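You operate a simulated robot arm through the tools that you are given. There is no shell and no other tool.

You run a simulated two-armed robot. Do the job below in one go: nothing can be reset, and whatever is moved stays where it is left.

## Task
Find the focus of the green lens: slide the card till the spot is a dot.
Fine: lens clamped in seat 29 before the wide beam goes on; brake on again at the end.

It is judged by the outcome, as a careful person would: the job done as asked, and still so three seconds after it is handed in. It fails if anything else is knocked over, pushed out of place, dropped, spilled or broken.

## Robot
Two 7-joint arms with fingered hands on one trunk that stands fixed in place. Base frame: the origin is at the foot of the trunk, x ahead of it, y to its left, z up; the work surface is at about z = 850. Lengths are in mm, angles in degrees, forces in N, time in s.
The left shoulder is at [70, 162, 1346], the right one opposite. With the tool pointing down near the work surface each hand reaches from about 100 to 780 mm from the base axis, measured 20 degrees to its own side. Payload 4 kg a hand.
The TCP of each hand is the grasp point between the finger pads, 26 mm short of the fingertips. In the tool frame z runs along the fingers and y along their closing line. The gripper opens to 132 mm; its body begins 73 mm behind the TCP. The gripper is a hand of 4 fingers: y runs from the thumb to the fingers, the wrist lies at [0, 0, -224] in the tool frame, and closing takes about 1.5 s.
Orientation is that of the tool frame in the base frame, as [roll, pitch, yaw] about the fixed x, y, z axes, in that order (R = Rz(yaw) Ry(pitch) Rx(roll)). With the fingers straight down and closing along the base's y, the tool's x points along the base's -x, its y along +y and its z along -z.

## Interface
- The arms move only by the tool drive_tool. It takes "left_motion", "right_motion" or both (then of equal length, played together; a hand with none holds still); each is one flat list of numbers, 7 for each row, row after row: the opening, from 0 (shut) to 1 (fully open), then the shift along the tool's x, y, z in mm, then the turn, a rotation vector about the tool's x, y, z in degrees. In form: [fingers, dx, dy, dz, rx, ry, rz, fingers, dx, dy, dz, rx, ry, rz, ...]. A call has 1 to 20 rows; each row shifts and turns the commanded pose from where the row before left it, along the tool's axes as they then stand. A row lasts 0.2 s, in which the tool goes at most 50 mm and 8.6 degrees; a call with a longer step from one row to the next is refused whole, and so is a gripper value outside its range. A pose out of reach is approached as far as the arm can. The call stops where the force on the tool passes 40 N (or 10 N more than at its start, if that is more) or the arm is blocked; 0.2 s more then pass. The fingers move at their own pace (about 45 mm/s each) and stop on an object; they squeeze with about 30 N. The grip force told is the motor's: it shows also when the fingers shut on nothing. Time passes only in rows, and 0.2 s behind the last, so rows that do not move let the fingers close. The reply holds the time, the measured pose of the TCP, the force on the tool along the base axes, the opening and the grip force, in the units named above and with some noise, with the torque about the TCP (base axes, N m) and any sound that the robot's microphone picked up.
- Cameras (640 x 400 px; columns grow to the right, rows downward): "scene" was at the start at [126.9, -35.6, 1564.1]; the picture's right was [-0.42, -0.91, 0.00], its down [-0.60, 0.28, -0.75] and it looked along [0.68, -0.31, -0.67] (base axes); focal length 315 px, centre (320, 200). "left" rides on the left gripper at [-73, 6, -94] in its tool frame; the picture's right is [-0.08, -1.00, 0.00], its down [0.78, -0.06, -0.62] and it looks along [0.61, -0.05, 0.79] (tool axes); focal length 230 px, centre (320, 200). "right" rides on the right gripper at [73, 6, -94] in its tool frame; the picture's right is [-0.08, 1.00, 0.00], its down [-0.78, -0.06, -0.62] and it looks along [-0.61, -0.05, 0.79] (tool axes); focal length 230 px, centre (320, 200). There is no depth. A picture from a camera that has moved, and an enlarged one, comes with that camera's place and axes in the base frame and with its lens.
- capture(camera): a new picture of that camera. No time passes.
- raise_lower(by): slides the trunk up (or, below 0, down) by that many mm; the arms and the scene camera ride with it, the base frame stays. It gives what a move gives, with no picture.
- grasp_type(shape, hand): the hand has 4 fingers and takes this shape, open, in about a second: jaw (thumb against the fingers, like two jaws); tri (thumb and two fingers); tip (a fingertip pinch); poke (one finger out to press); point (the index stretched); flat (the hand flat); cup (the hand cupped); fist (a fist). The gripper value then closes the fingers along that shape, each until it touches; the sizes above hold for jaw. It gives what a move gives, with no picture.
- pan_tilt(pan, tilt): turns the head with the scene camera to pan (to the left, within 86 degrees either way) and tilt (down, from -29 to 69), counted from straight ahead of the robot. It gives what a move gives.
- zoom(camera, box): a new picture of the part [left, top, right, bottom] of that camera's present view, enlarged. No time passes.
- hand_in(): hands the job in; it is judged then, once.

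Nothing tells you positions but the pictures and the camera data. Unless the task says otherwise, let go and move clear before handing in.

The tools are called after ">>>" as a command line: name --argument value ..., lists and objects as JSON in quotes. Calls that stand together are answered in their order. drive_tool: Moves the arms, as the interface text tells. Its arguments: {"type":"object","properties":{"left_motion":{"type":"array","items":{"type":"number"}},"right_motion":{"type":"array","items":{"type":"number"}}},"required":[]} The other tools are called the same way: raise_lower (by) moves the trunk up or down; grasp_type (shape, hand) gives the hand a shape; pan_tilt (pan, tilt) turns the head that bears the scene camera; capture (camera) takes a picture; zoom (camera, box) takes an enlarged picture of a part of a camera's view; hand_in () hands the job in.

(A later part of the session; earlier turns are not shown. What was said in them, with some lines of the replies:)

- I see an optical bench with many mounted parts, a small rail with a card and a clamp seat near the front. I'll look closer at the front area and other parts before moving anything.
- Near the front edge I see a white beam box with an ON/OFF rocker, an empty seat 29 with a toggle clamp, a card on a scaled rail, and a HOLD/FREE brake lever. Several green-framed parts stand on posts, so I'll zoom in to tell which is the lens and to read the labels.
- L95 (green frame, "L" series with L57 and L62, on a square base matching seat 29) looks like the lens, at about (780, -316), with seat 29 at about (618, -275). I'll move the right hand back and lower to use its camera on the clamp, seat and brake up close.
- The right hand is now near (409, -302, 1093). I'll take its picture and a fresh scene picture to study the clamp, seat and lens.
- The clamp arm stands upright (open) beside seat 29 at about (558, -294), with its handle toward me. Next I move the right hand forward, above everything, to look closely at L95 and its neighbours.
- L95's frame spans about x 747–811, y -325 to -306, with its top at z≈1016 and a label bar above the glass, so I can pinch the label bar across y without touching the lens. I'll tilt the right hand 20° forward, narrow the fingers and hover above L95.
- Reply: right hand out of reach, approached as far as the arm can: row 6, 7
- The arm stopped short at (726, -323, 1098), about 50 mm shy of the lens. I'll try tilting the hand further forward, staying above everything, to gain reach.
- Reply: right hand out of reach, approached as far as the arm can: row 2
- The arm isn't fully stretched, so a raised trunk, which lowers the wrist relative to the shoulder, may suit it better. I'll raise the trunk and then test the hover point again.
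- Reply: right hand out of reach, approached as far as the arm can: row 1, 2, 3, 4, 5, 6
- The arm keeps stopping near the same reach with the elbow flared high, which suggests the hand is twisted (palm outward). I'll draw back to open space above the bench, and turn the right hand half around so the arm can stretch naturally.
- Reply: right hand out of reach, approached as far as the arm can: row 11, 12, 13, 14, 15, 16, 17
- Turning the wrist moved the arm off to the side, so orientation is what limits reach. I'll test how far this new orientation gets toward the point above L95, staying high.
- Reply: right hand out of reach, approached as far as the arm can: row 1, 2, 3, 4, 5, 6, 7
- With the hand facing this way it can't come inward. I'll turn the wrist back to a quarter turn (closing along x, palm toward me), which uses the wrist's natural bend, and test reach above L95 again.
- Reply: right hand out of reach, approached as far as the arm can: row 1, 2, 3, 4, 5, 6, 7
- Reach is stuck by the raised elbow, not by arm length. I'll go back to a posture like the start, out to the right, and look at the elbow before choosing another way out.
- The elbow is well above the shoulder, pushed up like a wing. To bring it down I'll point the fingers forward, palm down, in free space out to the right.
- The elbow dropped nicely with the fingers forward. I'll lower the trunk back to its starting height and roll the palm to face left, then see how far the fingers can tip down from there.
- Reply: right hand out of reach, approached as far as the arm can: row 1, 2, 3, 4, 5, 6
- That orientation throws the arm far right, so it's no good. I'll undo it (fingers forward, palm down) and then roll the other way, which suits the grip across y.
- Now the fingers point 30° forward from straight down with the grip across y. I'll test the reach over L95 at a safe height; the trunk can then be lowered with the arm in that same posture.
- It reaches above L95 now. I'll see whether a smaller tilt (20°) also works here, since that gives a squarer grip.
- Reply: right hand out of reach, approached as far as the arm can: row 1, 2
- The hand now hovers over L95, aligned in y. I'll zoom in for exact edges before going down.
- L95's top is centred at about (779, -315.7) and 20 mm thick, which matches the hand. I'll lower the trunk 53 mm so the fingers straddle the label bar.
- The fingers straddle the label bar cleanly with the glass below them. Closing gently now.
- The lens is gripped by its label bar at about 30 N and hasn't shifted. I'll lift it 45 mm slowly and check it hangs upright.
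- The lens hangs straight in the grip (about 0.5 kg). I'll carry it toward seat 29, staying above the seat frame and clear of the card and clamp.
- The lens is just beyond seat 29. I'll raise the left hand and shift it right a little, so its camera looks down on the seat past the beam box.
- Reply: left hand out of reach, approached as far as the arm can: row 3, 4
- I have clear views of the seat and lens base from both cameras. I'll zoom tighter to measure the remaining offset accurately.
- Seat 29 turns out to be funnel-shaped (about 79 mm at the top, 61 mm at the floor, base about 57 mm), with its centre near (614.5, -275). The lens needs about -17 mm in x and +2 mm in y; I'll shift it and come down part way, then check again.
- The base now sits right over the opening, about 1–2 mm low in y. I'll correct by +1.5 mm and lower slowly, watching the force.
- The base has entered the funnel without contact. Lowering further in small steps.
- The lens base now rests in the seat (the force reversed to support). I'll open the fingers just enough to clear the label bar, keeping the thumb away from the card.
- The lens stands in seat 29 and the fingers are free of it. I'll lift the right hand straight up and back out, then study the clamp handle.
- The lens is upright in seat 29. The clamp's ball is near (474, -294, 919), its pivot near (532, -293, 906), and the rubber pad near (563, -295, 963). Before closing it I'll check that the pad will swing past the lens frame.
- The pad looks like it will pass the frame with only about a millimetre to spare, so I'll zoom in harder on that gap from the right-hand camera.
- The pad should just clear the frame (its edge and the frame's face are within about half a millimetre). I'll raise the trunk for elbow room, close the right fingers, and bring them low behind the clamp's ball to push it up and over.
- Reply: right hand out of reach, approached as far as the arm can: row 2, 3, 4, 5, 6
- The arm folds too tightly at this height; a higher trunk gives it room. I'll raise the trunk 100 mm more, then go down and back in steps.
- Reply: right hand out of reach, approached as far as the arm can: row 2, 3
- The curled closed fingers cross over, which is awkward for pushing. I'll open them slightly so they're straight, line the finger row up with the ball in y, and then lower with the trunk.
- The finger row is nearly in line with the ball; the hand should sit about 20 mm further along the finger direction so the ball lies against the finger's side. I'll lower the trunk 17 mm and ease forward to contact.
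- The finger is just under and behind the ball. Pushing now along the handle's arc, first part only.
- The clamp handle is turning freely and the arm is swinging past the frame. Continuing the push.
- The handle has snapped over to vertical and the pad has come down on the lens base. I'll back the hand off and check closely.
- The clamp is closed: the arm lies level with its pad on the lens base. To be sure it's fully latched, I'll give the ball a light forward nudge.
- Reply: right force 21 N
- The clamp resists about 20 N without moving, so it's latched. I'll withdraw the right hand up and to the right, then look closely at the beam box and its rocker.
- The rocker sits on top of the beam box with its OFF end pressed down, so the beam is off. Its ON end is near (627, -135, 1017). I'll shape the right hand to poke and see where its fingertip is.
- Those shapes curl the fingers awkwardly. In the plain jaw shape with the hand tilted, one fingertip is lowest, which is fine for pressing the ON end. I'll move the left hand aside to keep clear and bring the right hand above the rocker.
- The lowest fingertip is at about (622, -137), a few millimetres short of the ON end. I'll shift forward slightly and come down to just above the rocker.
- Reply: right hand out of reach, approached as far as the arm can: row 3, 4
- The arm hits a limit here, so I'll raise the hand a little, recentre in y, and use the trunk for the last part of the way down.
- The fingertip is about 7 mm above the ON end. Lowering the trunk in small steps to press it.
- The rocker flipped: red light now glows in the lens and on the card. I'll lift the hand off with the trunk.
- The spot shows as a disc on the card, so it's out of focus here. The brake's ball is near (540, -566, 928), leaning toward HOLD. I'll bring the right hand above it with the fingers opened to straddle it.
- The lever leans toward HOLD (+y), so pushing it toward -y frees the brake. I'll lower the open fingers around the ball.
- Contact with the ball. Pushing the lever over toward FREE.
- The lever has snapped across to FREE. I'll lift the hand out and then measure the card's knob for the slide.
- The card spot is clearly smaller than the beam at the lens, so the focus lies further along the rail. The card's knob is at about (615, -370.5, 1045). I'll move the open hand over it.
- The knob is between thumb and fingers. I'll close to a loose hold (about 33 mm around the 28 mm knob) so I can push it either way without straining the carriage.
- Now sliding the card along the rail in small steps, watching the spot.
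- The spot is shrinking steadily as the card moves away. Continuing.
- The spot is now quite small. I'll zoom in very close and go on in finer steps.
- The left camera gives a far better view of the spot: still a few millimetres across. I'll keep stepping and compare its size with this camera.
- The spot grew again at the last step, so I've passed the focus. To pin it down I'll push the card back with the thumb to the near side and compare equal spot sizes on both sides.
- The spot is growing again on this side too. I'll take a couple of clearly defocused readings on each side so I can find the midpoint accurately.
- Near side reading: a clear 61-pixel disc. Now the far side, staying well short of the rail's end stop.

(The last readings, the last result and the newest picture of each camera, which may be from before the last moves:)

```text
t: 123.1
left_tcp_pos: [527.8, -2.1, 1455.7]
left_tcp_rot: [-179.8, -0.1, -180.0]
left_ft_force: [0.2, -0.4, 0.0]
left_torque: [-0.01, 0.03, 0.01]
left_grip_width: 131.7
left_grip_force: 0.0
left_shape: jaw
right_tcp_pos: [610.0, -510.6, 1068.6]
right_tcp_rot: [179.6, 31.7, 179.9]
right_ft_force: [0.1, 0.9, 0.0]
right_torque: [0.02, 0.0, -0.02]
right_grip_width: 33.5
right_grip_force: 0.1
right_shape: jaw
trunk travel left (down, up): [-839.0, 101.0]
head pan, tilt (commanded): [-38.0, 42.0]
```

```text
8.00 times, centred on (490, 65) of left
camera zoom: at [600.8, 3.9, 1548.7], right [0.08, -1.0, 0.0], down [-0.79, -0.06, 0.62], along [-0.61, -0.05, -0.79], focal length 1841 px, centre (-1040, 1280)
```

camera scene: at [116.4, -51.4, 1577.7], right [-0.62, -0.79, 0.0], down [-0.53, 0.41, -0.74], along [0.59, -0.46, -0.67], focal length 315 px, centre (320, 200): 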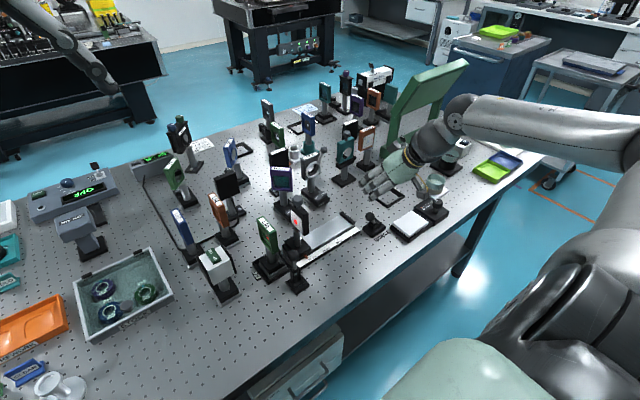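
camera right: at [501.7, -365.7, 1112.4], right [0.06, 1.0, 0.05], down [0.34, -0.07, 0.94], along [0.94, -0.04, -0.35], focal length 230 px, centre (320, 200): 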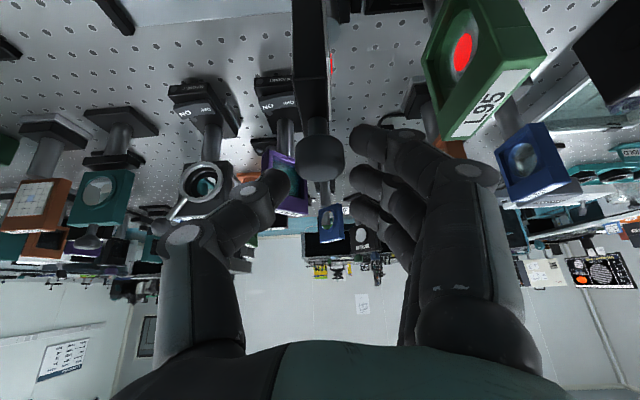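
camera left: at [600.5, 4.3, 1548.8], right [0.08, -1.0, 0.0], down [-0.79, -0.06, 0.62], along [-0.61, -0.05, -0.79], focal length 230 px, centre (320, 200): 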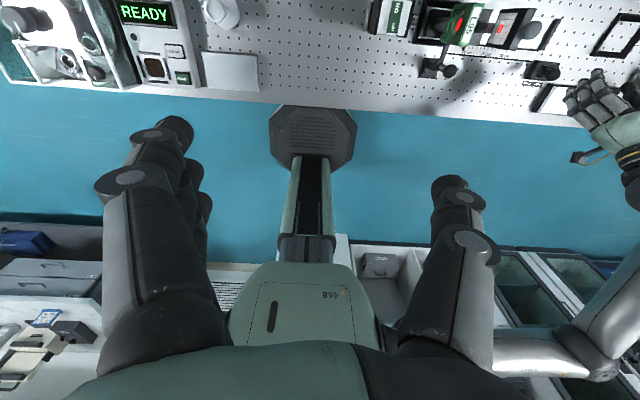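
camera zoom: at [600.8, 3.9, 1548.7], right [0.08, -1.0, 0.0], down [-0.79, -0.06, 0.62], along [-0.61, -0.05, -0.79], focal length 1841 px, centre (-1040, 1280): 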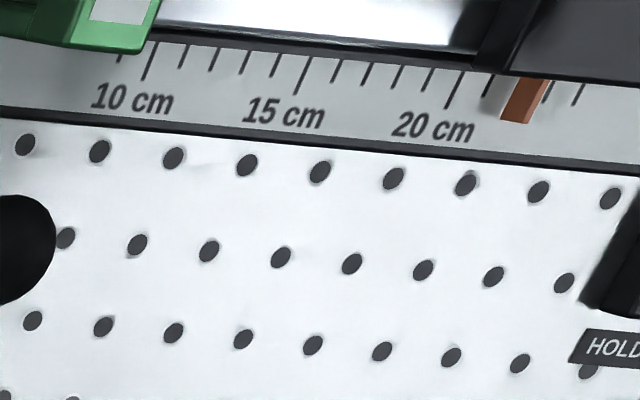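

Equal sizes on both sides give a consistent midpoint: the pointer should sit near 19 cm. I'll push the card back toward it and check with the scale.

>>> drive_tool --right_motion '[0.25, 0, 5, 0, 0, 0, 0, 0.25, 0, 5, 0, 0, 0, 0, 0.25, 0, 5, 0, 0, 0, 0, 0.25, 0, 5, 0, 0, 0, 0, 0.25, 0, 5, 0, 0, 0, 0, 0.25, 0, 5, 0, 0, 0, 0, 0.25, 0, 5, 0, 0, 0, 0, 0.25, 0, 3, 0, 0, 0, 0, 0.25, 0, 0, 0, 0, 0, 0, 0.25, 0, 0, 0, 0, 0, 0]'

>>> zoom --camera "left" --box '[460, 40, 520, 90]'

>>> zoom --camera "left" --box '[525, 25, 555, 50]'

```text
t: 125.3
left_tcp_pos: [528.4, -2.6, 1454.6]
left_tcp_rot: [-179.7, 0.0, -180.0]
left_ft_force: [-0.4, 0.0, 0.0]
left_torque: [-0.01, 0.0, -0.02]
left_grip_width: 132.0
left_grip_force: 0.1
left_shape: jaw
right_tcp_pos: [612.9, -472.2, 1067.7]
right_tcp_rot: [179.5, 31.7, 179.9]
right_ft_force: [-0.9, 0.1, 0.3]
right_torque: [-0.02, 0.01, -0.01]
right_grip_width: 33.5
right_grip_force: 0.0
right_shape: jaw
trunk travel left (down, up): [-839.0, 101.0]
head pan, tilt (commanded): [-38.0, 42.0]
```

```text
8.00 times, centred on (490, 65) of left
camera zoom: at [600.7, 3.5, 1548.7], right [0.08, -1.0, 0.0], down [-0.79, -0.06, 0.62], along [-0.61, -0.05, -0.79], focal length 1841 px, centre (-1040, 1280)
```

zoom: 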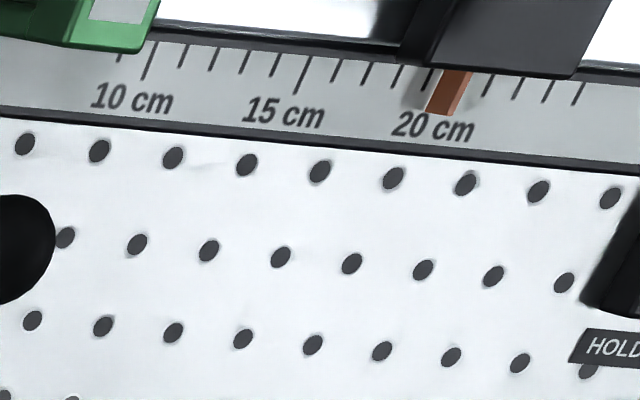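

```text
16.00 times, centred on (540, 38) of left
camera zoom: at [600.7, 3.5, 1548.7], right [0.08, -1.0, 0.0], down [-0.79, -0.06, 0.62], along [-0.61, -0.05, -0.79], focal length 3681 px, centre (-3200, 2800)
```

zoom: 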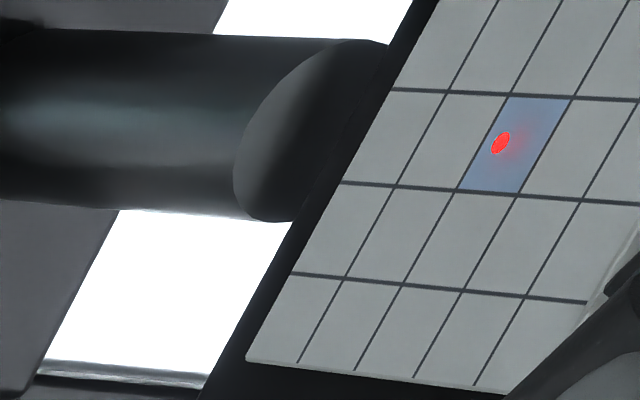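

>>> drive_tool --right_motion '[0.25, 0, 3, 0, 0, 0, 0, 0.25, 0, 3, 0, 0, 0, 0, 0.25, 0, 3, 0, 0, 0, 0, 0.25, 0, 0, 0, 0, 0, 0, 0.25, 0, 0, 0, 0, 0, 0]'

>>> zoom --camera "left" --box '[460, 40, 520, 90]'

>>> zoom --camera "left" --box '[525, 25, 555, 50]'

```text
t: 126.5
left_tcp_pos: [528.8, -1.2, 1454.0]
left_tcp_rot: [-179.8, 0.0, -180.0]
left_ft_force: [-0.1, -0.3, 0.3]
left_torque: [-0.01, -0.02, -0.01]
left_grip_width: 132.0
left_grip_force: 0.0
left_shape: jaw
right_tcp_pos: [610.0, -464.9, 1067.6]
right_tcp_rot: [179.6, 31.6, 180.0]
right_ft_force: [0.7, -0.1, 0.0]
right_torque: [-0.05, -0.02, -0.01]
right_grip_width: 34.1
right_grip_force: 0.0
right_shape: jaw
trunk travel left (down, up): [-839.0, 101.0]
head pan, tilt (commanded): [-38.0, 42.0]
```

```text
8.00 times, centred on (490, 65) of left
camera zoom: at [600.9, 3.6, 1548.6], right [0.08, -1.0, 0.0], down [-0.79, -0.06, 0.62], along [-0.61, -0.05, -0.79], focal length 1841 px, centre (-1040, 1280)
```

zoom: 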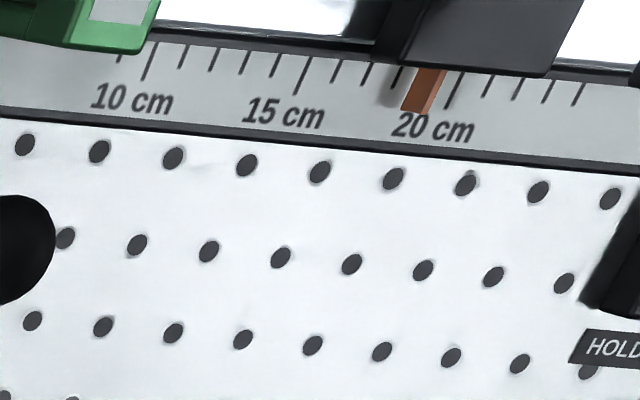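

```text
16.00 times, centred on (540, 38) of left
camera zoom: at [600.9, 3.6, 1548.6], right [0.08, -1.0, 0.0], down [-0.79, -0.06, 0.62], along [-0.61, -0.05, -0.79], focal length 3681 px, centre (-3200, 2800)
```

zoom: 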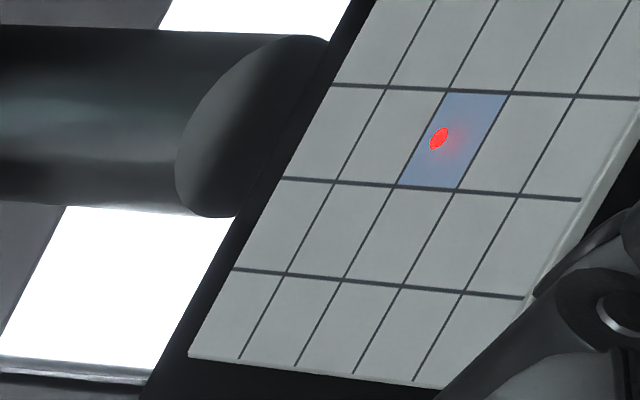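

The card is within about a millimetre of the midpoint and the spot is a small dot. One tiny nudge, then I'll check and let go.

>>> drive_tool --right_motion '[0.25, 0, 0.8, 0, 0, 0, 0, 0.25, 0, 0, 0, 0, 0, 0, 0.25, 0, 0, 0, 0, 0, 0]'

>>> zoom --camera "left" --box '[525, 25, 555, 50]'

>>> zoom --camera "left" --box '[490, 0, 620, 90]'

>>> capture --camera "right"

```text
t: 127.3
left_tcp_pos: [527.3, -4.1, 1453.6]
left_tcp_rot: [-179.8, 0.0, -180.0]
left_ft_force: [-0.4, 0.6, -0.5]
left_torque: [0.02, 0.02, 0.02]
left_grip_width: 131.8
left_grip_force: 0.0
left_shape: jaw
right_tcp_pos: [611.0, -464.2, 1068.4]
right_tcp_rot: [179.5, 31.8, 179.9]
right_ft_force: [-0.5, -1.2, -0.7]
right_torque: [-0.05, 0.03, -0.02]
right_grip_width: 33.6
right_grip_force: 0.0
right_shape: jaw
trunk travel left (down, up): [-839.0, 101.0]
head pan, tilt (commanded): [-38.0, 42.0]
```

```text
16.00 times, centred on (540, 38) of left
camera zoom: at [600.8, 3.5, 1548.6], right [0.08, -1.0, 0.0], down [-0.79, -0.06, 0.62], along [-0.61, -0.05, -0.79], focal length 3681 px, centre (-3200, 2800)
```

zoom: 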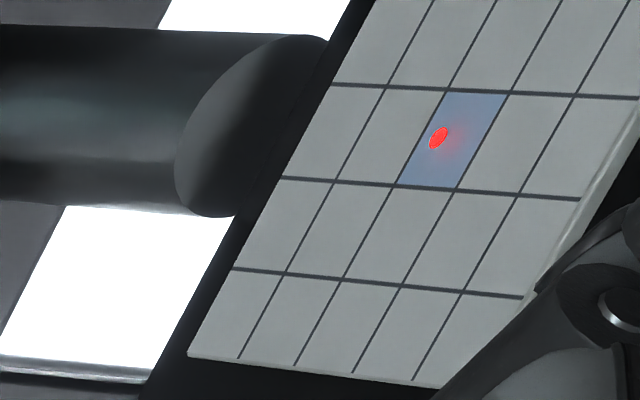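

```text
4.44 times, centred on (555, 45) of left
camera zoom: at [600.8, 3.5, 1548.6], right [0.08, -1.0, 0.0], down [-0.79, -0.06, 0.62], along [-0.61, -0.05, -0.79], focal length 1022 px, centre (-724, 889)
```

zoom: 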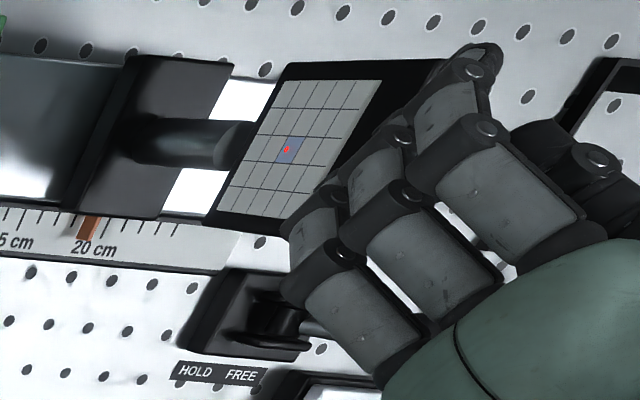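

```text
taken
camera right: at [499.7, -458.2, 1109.8], right [0.06, 1.0, 0.05], down [0.34, -0.07, 0.94], along [0.94, -0.04, -0.35], focal length 230 px, centre (320, 200)
```

right: 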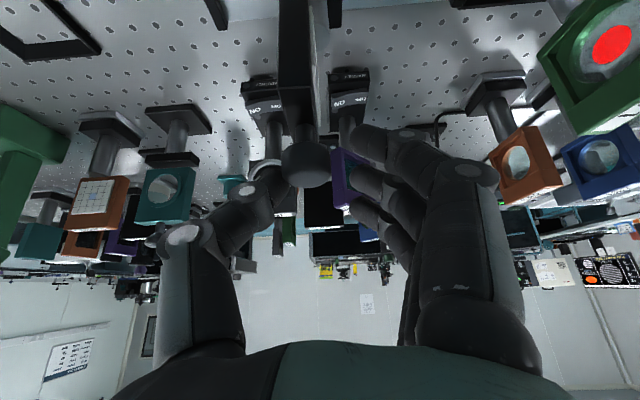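

>>> drive_tool --right_motion '[0.25, 0, 0.8, 0, 0, 0, 0, 0.25, 0, 0, 0, 0, 0, 0, 0.25, 0, 0, 0, 0, 0, 0]'

>>> zoom --camera "left" --box '[525, 25, 555, 50]'

```text
t: 128.1
left_tcp_pos: [529.4, -2.9, 1454.3]
left_tcp_rot: [-179.8, 0.0, -179.9]
left_ft_force: [0.3, 0.0, 0.0]
left_torque: [0.01, 0.04, -0.02]
left_grip_width: 131.6
left_grip_force: 0.1
left_shape: jaw
right_tcp_pos: [611.8, -463.2, 1067.9]
right_tcp_rot: [179.5, 31.7, 179.9]
right_ft_force: [0.4, -1.6, -0.4]
right_torque: [0.01, 0.04, 0.01]
right_grip_width: 33.9
right_grip_force: 0.0
right_shape: jaw
trunk travel left (down, up): [-839.0, 101.0]
head pan, tilt (commanded): [-38.0, 42.0]
```

```text
16.00 times, centred on (540, 38) of left
camera zoom: at [600.9, 3.4, 1548.6], right [0.08, -1.0, 0.0], down [-0.79, -0.06, 0.62], along [-0.61, -0.05, -0.79], focal length 3681 px, centre (-3200, 2800)
```

zoom: 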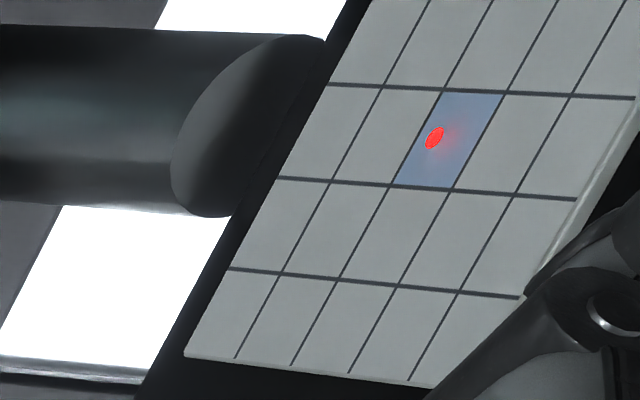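

The card is at the midpoint now. I'll open the fingers (both sides move away from the knob) and lift off without touching it.

>>> drive_tool --right_motion '[0.35, 0, -2, 0, 0, 0, 0, 0.45, 0, -2, 0, 0, 0, 0, 0.6, 0, 0, 0, 0, 0, 0, 0.6, 0, 0, 0, 0, 0, 0, 0.6, -10.5, 0, -17, 0, 0, 0, 0.6, -15.75, 0, -25.5, 0, 0, 0, 0.6, -15.75, 0, -25.5, 0, 0, 0, 0.6, 0, 0, 0, 0, 0, 0]'

>>> zoom --camera "left" --box '[525, 25, 555, 50]'

>>> zoom --camera "scene" --box '[300, 160, 440, 260]'

```text
t: 129.9
left_tcp_pos: [528.5, -3.2, 1455.1]
left_tcp_rot: [-179.8, -0.1, 180.0]
left_ft_force: [-0.5, 0.5, 0.5]
left_torque: [0.02, -0.03, 0.0]
left_grip_width: 131.8
left_grip_force: 0.0
left_shape: jaw
right_tcp_pos: [609.9, -464.4, 1146.5]
right_tcp_rot: [179.6, 31.7, 179.9]
right_ft_force: [0.1, -0.3, -0.4]
right_torque: [0.01, -0.02, 0.02]
right_grip_width: 78.5
right_grip_force: 0.1
right_shape: jaw
trunk travel left (down, up): [-839.0, 101.0]
head pan, tilt (commanded): [-38.0, 42.0]
```

```text
16.00 times, centred on (540, 38) of left
camera zoom: at [600.9, 3.5, 1548.6], right [0.08, -1.0, 0.0], down [-0.79, -0.06, 0.62], along [-0.61, -0.05, -0.79], focal length 3681 px, centre (-3200, 2800)
```

zoom: 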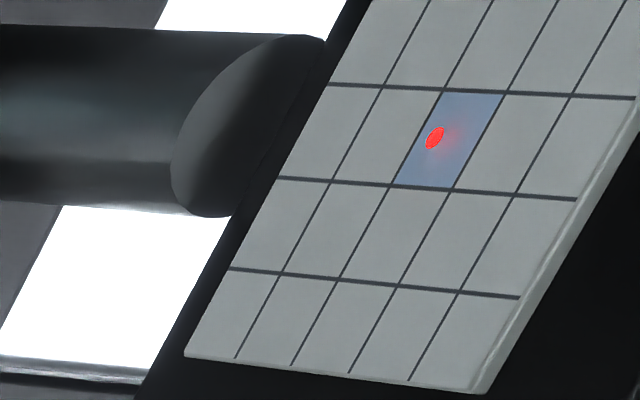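

```text
4.00 times, centred on (370, 210) of scene
camera zoom: at [116.7, -52.2, 1577.6], right [-0.62, -0.79, 0.0], down [-0.53, 0.41, -0.74], along [0.59, -0.46, -0.67], focal length 1261 px, centre (120, 160)
```

zoom: 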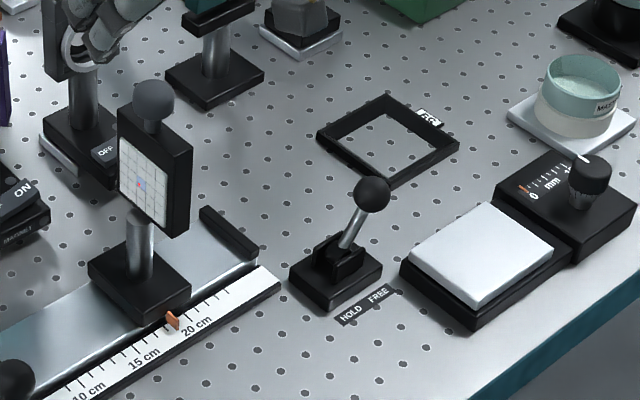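

The card stayed put and the spot is still a dot. Now I'll return to the brake lever and push it back to HOLD with the thumb.

>>> drive_tool --right_motion '[0.6, 20.4, -33.6, 2.9, 0, 0, 0, 0.6, 20.4, -33.6, 2.9, 0, 0, 0, 0.6, 20.4, -33.6, 2.9, 0, 0, 0, 0.6, 20.4, -33.6, 2.9, 0, 0, 0, 0.6, 20.4, -33.6, 2.9, 0, 0, 0, 0.6, 18.1, 0, 29.4, 0, 0, 0, 0.6, 18.1, 0, 29.4, 0, 0, 0, 0.6, 0, 0, 0, 0, 0, 0]'

>>> capture --camera "right"

>>> zoom --camera "scene" --box '[320, 150, 460, 250]'

```text
t: 131.7
left_tcp_pos: [527.6, -1.5, 1455.7]
left_tcp_rot: [-179.8, 0.1, 179.8]
left_ft_force: [0.1, -0.4, 0.2]
left_torque: [0.01, -0.03, -0.02]
left_grip_width: 131.9
left_grip_force: 0.0
left_shape: jaw
right_tcp_pos: [531.9, -631.9, 1012.1]
right_tcp_rot: [179.6, 31.8, 180.0]
right_ft_force: [1.3, -0.6, -0.2]
right_torque: [0.0, -0.01, -0.02]
right_grip_width: 78.6
right_grip_force: 0.1
right_shape: jaw
trunk travel left (down, up): [-839.0, 101.0]
head pan, tilt (commanded): [-38.0, 42.0]
```

```text
taken
camera right: at [420.2, -625.8, 1053.7], right [0.06, 1.0, 0.05], down [0.34, -0.07, 0.94], along [0.94, -0.04, -0.35], focal length 230 px, centre (320, 200)
```

right: 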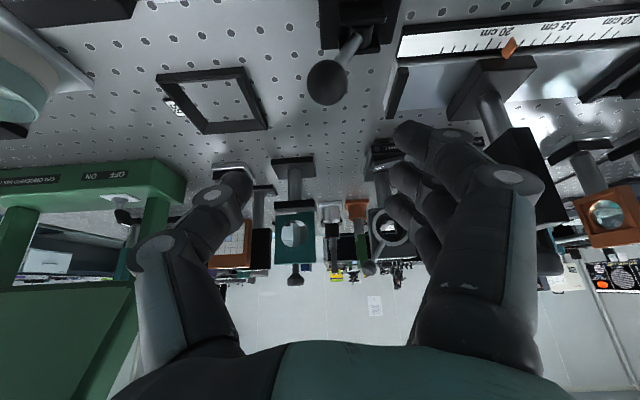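

```text
4.00 times, centred on (390, 200) of scene
camera zoom: at [115.5, -51.9, 1577.7], right [-0.62, -0.79, 0.0], down [-0.53, 0.41, -0.74], along [0.59, -0.46, -0.67], focal length 1261 px, centre (40, 200)
```

zoom: 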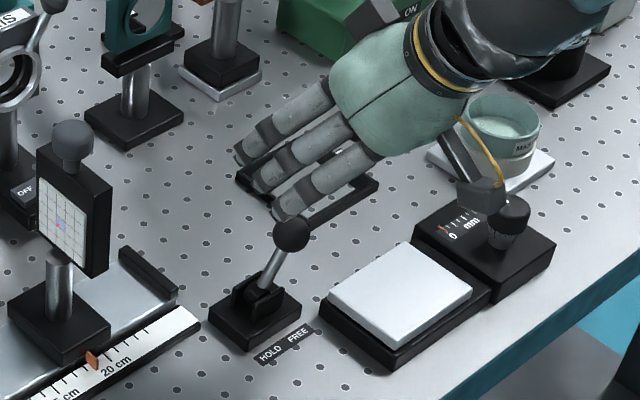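

>>> drive_tool --right_motion '[0.6, 18.4, 0, 29.8, 0, 0, 0, 0.6, 18.4, 0, 29.8, 0, 0, 0, 0.6, 0, 8, 0, 0, 0, 0, 0.6, 0, 8, 0, 0, 0, 0, 0.6, 0, 8, 0, 0, 0, 0, 0.6, 0, 8, 0, 0, 0, 0, 0.6, 0, 0, 0, 0, 0, 0]'

>>> capture --camera "right"

```text
t: 133.3
left_tcp_pos: [528.6, -3.1, 1455.3]
left_tcp_rot: [-179.8, 0.0, 180.0]
left_ft_force: [-0.4, 0.7, -0.4]
left_torque: [0.03, -0.02, 0.02]
left_grip_width: 131.7
left_grip_force: 0.1
left_shape: jaw
right_tcp_pos: [533.7, -600.1, 942.1]
right_tcp_rot: [179.5, 31.7, 179.9]
right_ft_force: [0.8, 0.0, 0.3]
right_torque: [0.01, 0.01, -0.04]
right_grip_width: 78.8
right_grip_force: 0.0
right_shape: jaw
trunk travel left (down, up): [-839.0, 101.0]
head pan, tilt (commanded): [-38.0, 42.0]
```

```text
taken
camera right: at [421.6, -595.3, 983.5], right [0.06, 1.0, 0.05], down [0.34, -0.07, 0.94], along [0.94, -0.04, -0.35], focal length 230 px, centre (320, 200)
```

right: 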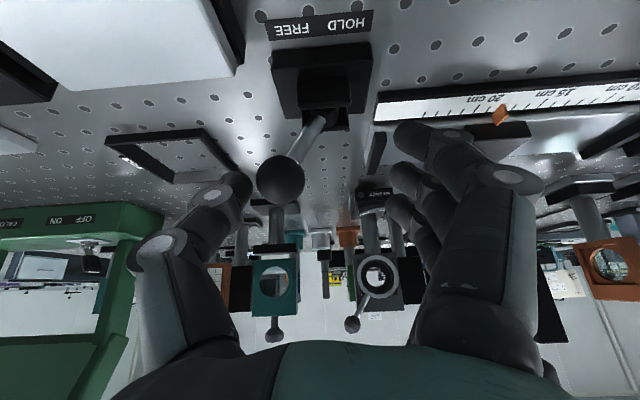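

>>> drive_tool --right_motion '[0.6, 0, 7, 0, 0, 0, 0, 0.6, 0, 7, 0, 0, 0, 0, 0.6, 0, 7, 0, 0, 0, 0, 0.6, 0, 7, 0, 0, 0, 0, 0.6, 0, 7, 0, 0, 0, 0, 0.6, 0, 7, 0, 0, 0, 0, 0.6, 0, 0, 0, 0, 0, 0]'

>>> capture --camera "right"

>>> zoom --camera "scene" --box '[320, 170, 440, 250]'

```text
t: 134.9
left_tcp_pos: [529.1, -2.1, 1455.7]
left_tcp_rot: [-179.8, 0.0, 180.0]
left_ft_force: [0.8, 0.3, -0.4]
left_torque: [0.01, -0.04, -0.01]
left_grip_width: 132.1
left_grip_force: 0.2
left_shape: jaw
right_tcp_pos: [533.1, -559.5, 941.9]
right_tcp_rot: [179.5, 31.7, 179.9]
right_ft_force: [-0.3, -0.4, -0.4]
right_torque: [0.04, 0.01, 0.02]
right_grip_width: 78.8
right_grip_force: 0.1
right_shape: jaw
trunk travel left (down, up): [-839.0, 101.0]
head pan, tilt (commanded): [-38.0, 42.0]
```

```text
taken
camera right: at [421.0, -554.8, 983.6], right [0.06, 1.0, 0.05], down [0.34, -0.07, 0.94], along [0.94, -0.04, -0.35], focal length 230 px, centre (320, 200)
```

right: 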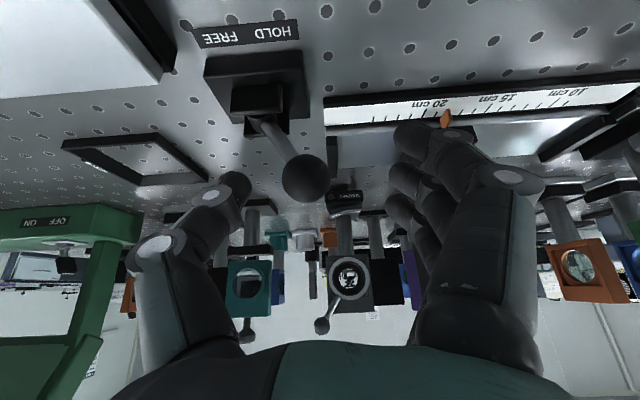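

```text
5.00 times, centred on (380, 210) of scene
camera zoom: at [116.7, -52.1, 1577.6], right [-0.62, -0.79, 0.0], down [-0.53, 0.41, -0.74], along [0.59, -0.46, -0.67], focal length 1577 px, centre (20, 150)
```

zoom: 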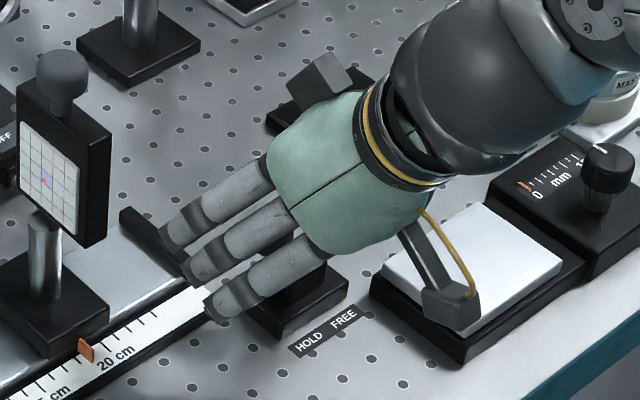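

The lever has snapped back to HOLD. I'll lift the hand clear and check everything.

>>> drive_tool --right_motion '[0.6, -10.5, 0, -17, 0, 0, 0, 0.6, -21, 0, -34, 0, 0, 0, 0.6, -21, 0, -34, 0, 0, 0, 0.6, -21, 0, -34, 0, 0, 0, 0.6, -21, 0, -34, 0, 0, 0, 0.6, 30, -25, -19, 0, 0, 0, 0.6, 30, -25, -19, 0, 0, 0, 0.6, 0, 0, 0, 0, 0, 0]'

>>> zoom --camera "left" --box '[525, 25, 555, 50]'

>>> zoom --camera "left" --box '[430, 0, 590, 110]'

>>> zoom --camera "scene" --box '[240, 170, 420, 290]'

>>> capture --camera "scene"

```text
t: 136.7
left_tcp_pos: [530.5, -2.7, 1453.5]
left_tcp_rot: [-179.9, 0.1, -180.0]
left_ft_force: [-0.3, 0.1, 0.1]
left_torque: [0.03, -0.01, 0.04]
left_grip_width: 132.0
left_grip_force: 0.1
left_shape: jaw
right_tcp_pos: [461.9, -611.9, 1123.1]
right_tcp_rot: [179.5, 31.6, 179.8]
right_ft_force: [0.0, 0.0, -0.4]
right_torque: [-0.01, 0.02, 0.0]
right_grip_width: 79.2
right_grip_force: 0.0
right_shape: jaw
trunk travel left (down, up): [-839.0, 101.0]
head pan, tilt (commanded): [-38.0, 42.0]
```

```text
16.00 times, centred on (540, 38) of left
camera zoom: at [602.3, 3.5, 1548.0], right [0.08, -1.0, 0.0], down [-0.78, -0.06, 0.62], along [-0.62, -0.05, -0.79], focal length 3681 px, centre (-3200, 2800)
```

zoom: 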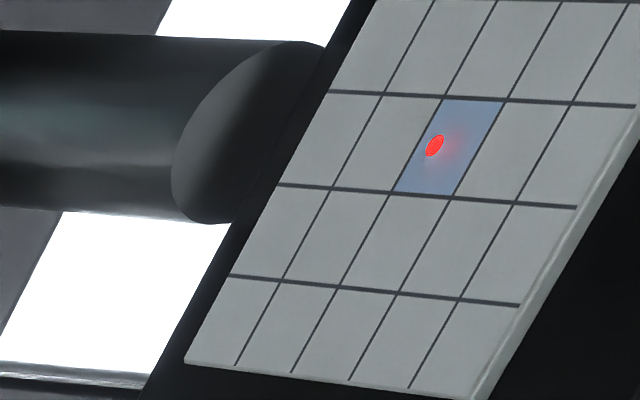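

```text
3.64 times, centred on (510, 55) of left
camera zoom: at [602.3, 3.5, 1548.0], right [0.08, -1.0, 0.0], down [-0.78, -0.06, 0.62], along [-0.62, -0.05, -0.79], focal length 837 px, centre (-371, 727)
```

zoom: 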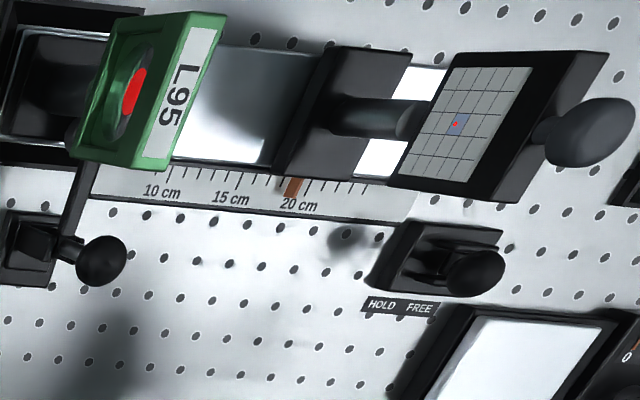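

```text
3.33 times, centred on (330, 230) of scene
camera zoom: at [118.1, -52.1, 1577.5], right [-0.62, -0.79, 0.0], down [-0.53, 0.41, -0.74], along [0.58, -0.46, -0.67], focal length 1051 px, centre (287, 100)
```

zoom: 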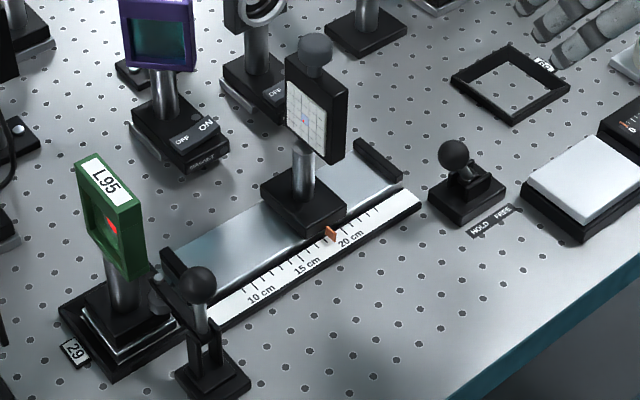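

```text
taken
camera scene: at [118.1, -52.1, 1577.5], right [-0.62, -0.79, 0.0], down [-0.53, 0.41, -0.74], along [0.58, -0.46, -0.67], focal length 315 px, centre (320, 200)
```

scene: 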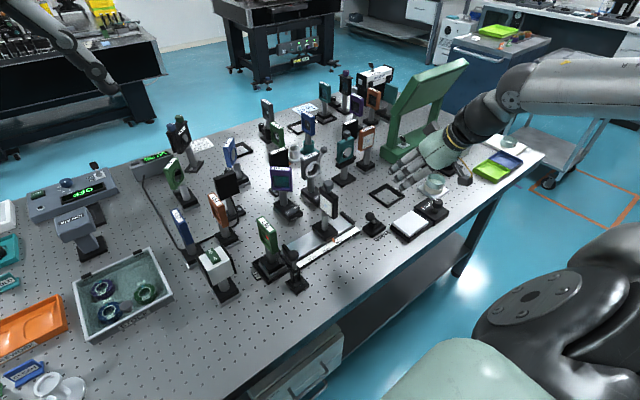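

The brake shows HOLD, the card hasn't moved, the lens is clamped and the spot is a dot at about 19 cm. One last wide look to make sure nothing else was disturbed.

>>> pan_tilt --pan -24.7 --tilt 41.7

>>> capture --camera "scene"

>>> zoom --camera "scene" --box '[220, 90, 460, 240]'

>>> zoom --camera "scene" --box '[250, 190, 410, 300]'

```text
t: 137.4
left_tcp_pos: [529.0, -1.7, 1454.7]
left_tcp_rot: [-179.9, 0.0, 180.0]
left_ft_force: [-0.4, 0.5, 0.7]
left_torque: [0.0, -0.02, -0.01]
left_grip_width: 132.0
left_grip_force: 0.1
left_shape: jaw
right_tcp_pos: [462.9, -610.7, 1121.6]
right_tcp_rot: [179.6, 31.7, 179.9]
right_ft_force: [0.1, 0.1, 0.9]
right_torque: [-0.02, -0.05, 0.02]
right_grip_width: 78.9
right_grip_force: 0.0
right_shape: jaw
trunk travel left (down, up): [-839.0, 101.0]
head pan, tilt (commanded): [-24.7, 41.7]
```

```text
taken
camera scene: at [127.3, -35.5, 1578.0], right [-0.42, -0.91, 0.0], down [-0.6, 0.28, -0.75], along [0.68, -0.31, -0.67], focal length 315 px, centre (320, 200)
```

scene: 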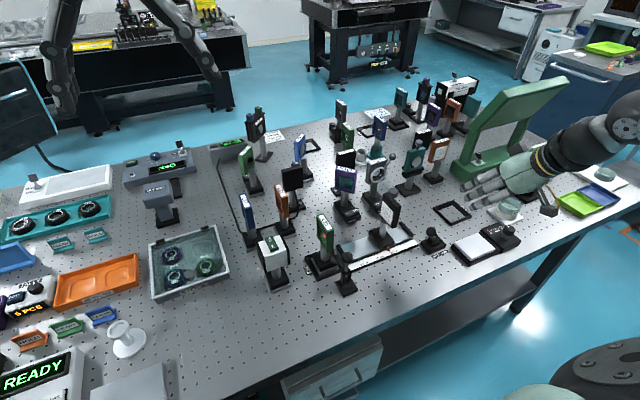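

```text
2.67 times, centred on (340, 165) of scene
camera zoom: at [127.3, -35.5, 1578.0], right [-0.42, -0.91, 0.0], down [-0.6, 0.28, -0.75], along [0.68, -0.31, -0.67], focal length 841 px, centre (267, 293)
```

zoom: 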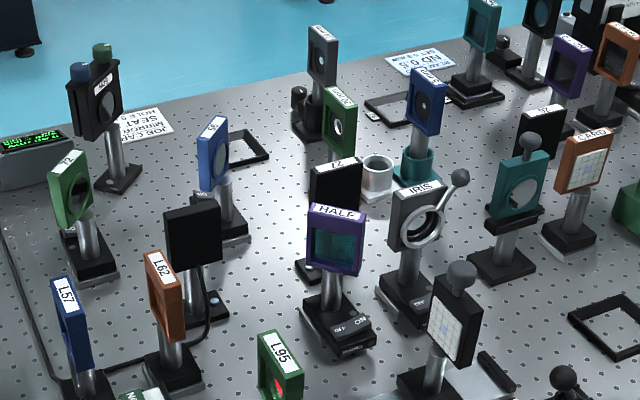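

```text
3.64 times, centred on (330, 245) of scene
camera zoom: at [127.3, -35.5, 1578.0], right [-0.42, -0.91, 0.0], down [-0.6, 0.28, -0.75], along [0.68, -0.31, -0.67], focal length 1147 px, centre (284, 36)
```

zoom: 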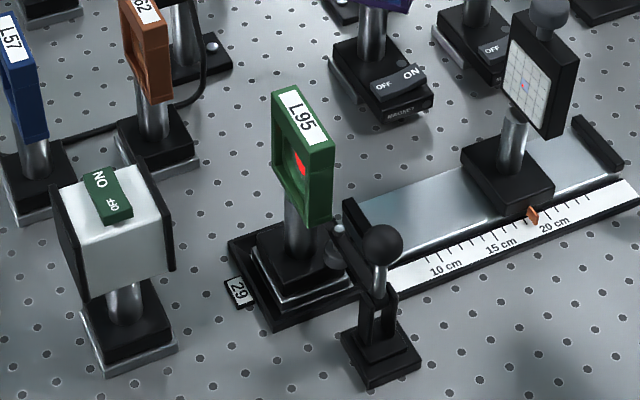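

Everything else stands where it was. The green lens L95 is clamped in seat 29, the beam is on, the spot on the card is a dot, and the brake is on HOLD. Both hands are clear, so I'm handing it in.

>>> hand_in

```text
The job is handed in.
```

I found the focus of the green lens L95: the spot is a small dot with the card pointer at about 19 cm on the rail scale.

- **Lens:** I moved it from its place in the row to seat 29 and clamped it there before the beam went on. The closed clamp didn't give when I pushed it with about 20 N.
- **Beam:** the wide beam is switched on and was left on.
- **Focus:** the dot stays the same smallest size for several millimetres along the rail. I therefore set the card midway between points on either side where the spot had grown equally; I put that to within about 1 mm.
- **Brake:** the lever is back on HOLD, and the card did not move when it went on.

In the last pictures nothing else on the bench was moved or knocked over. Both hands are empty and clear. The job is handed in; no verdict has come back.
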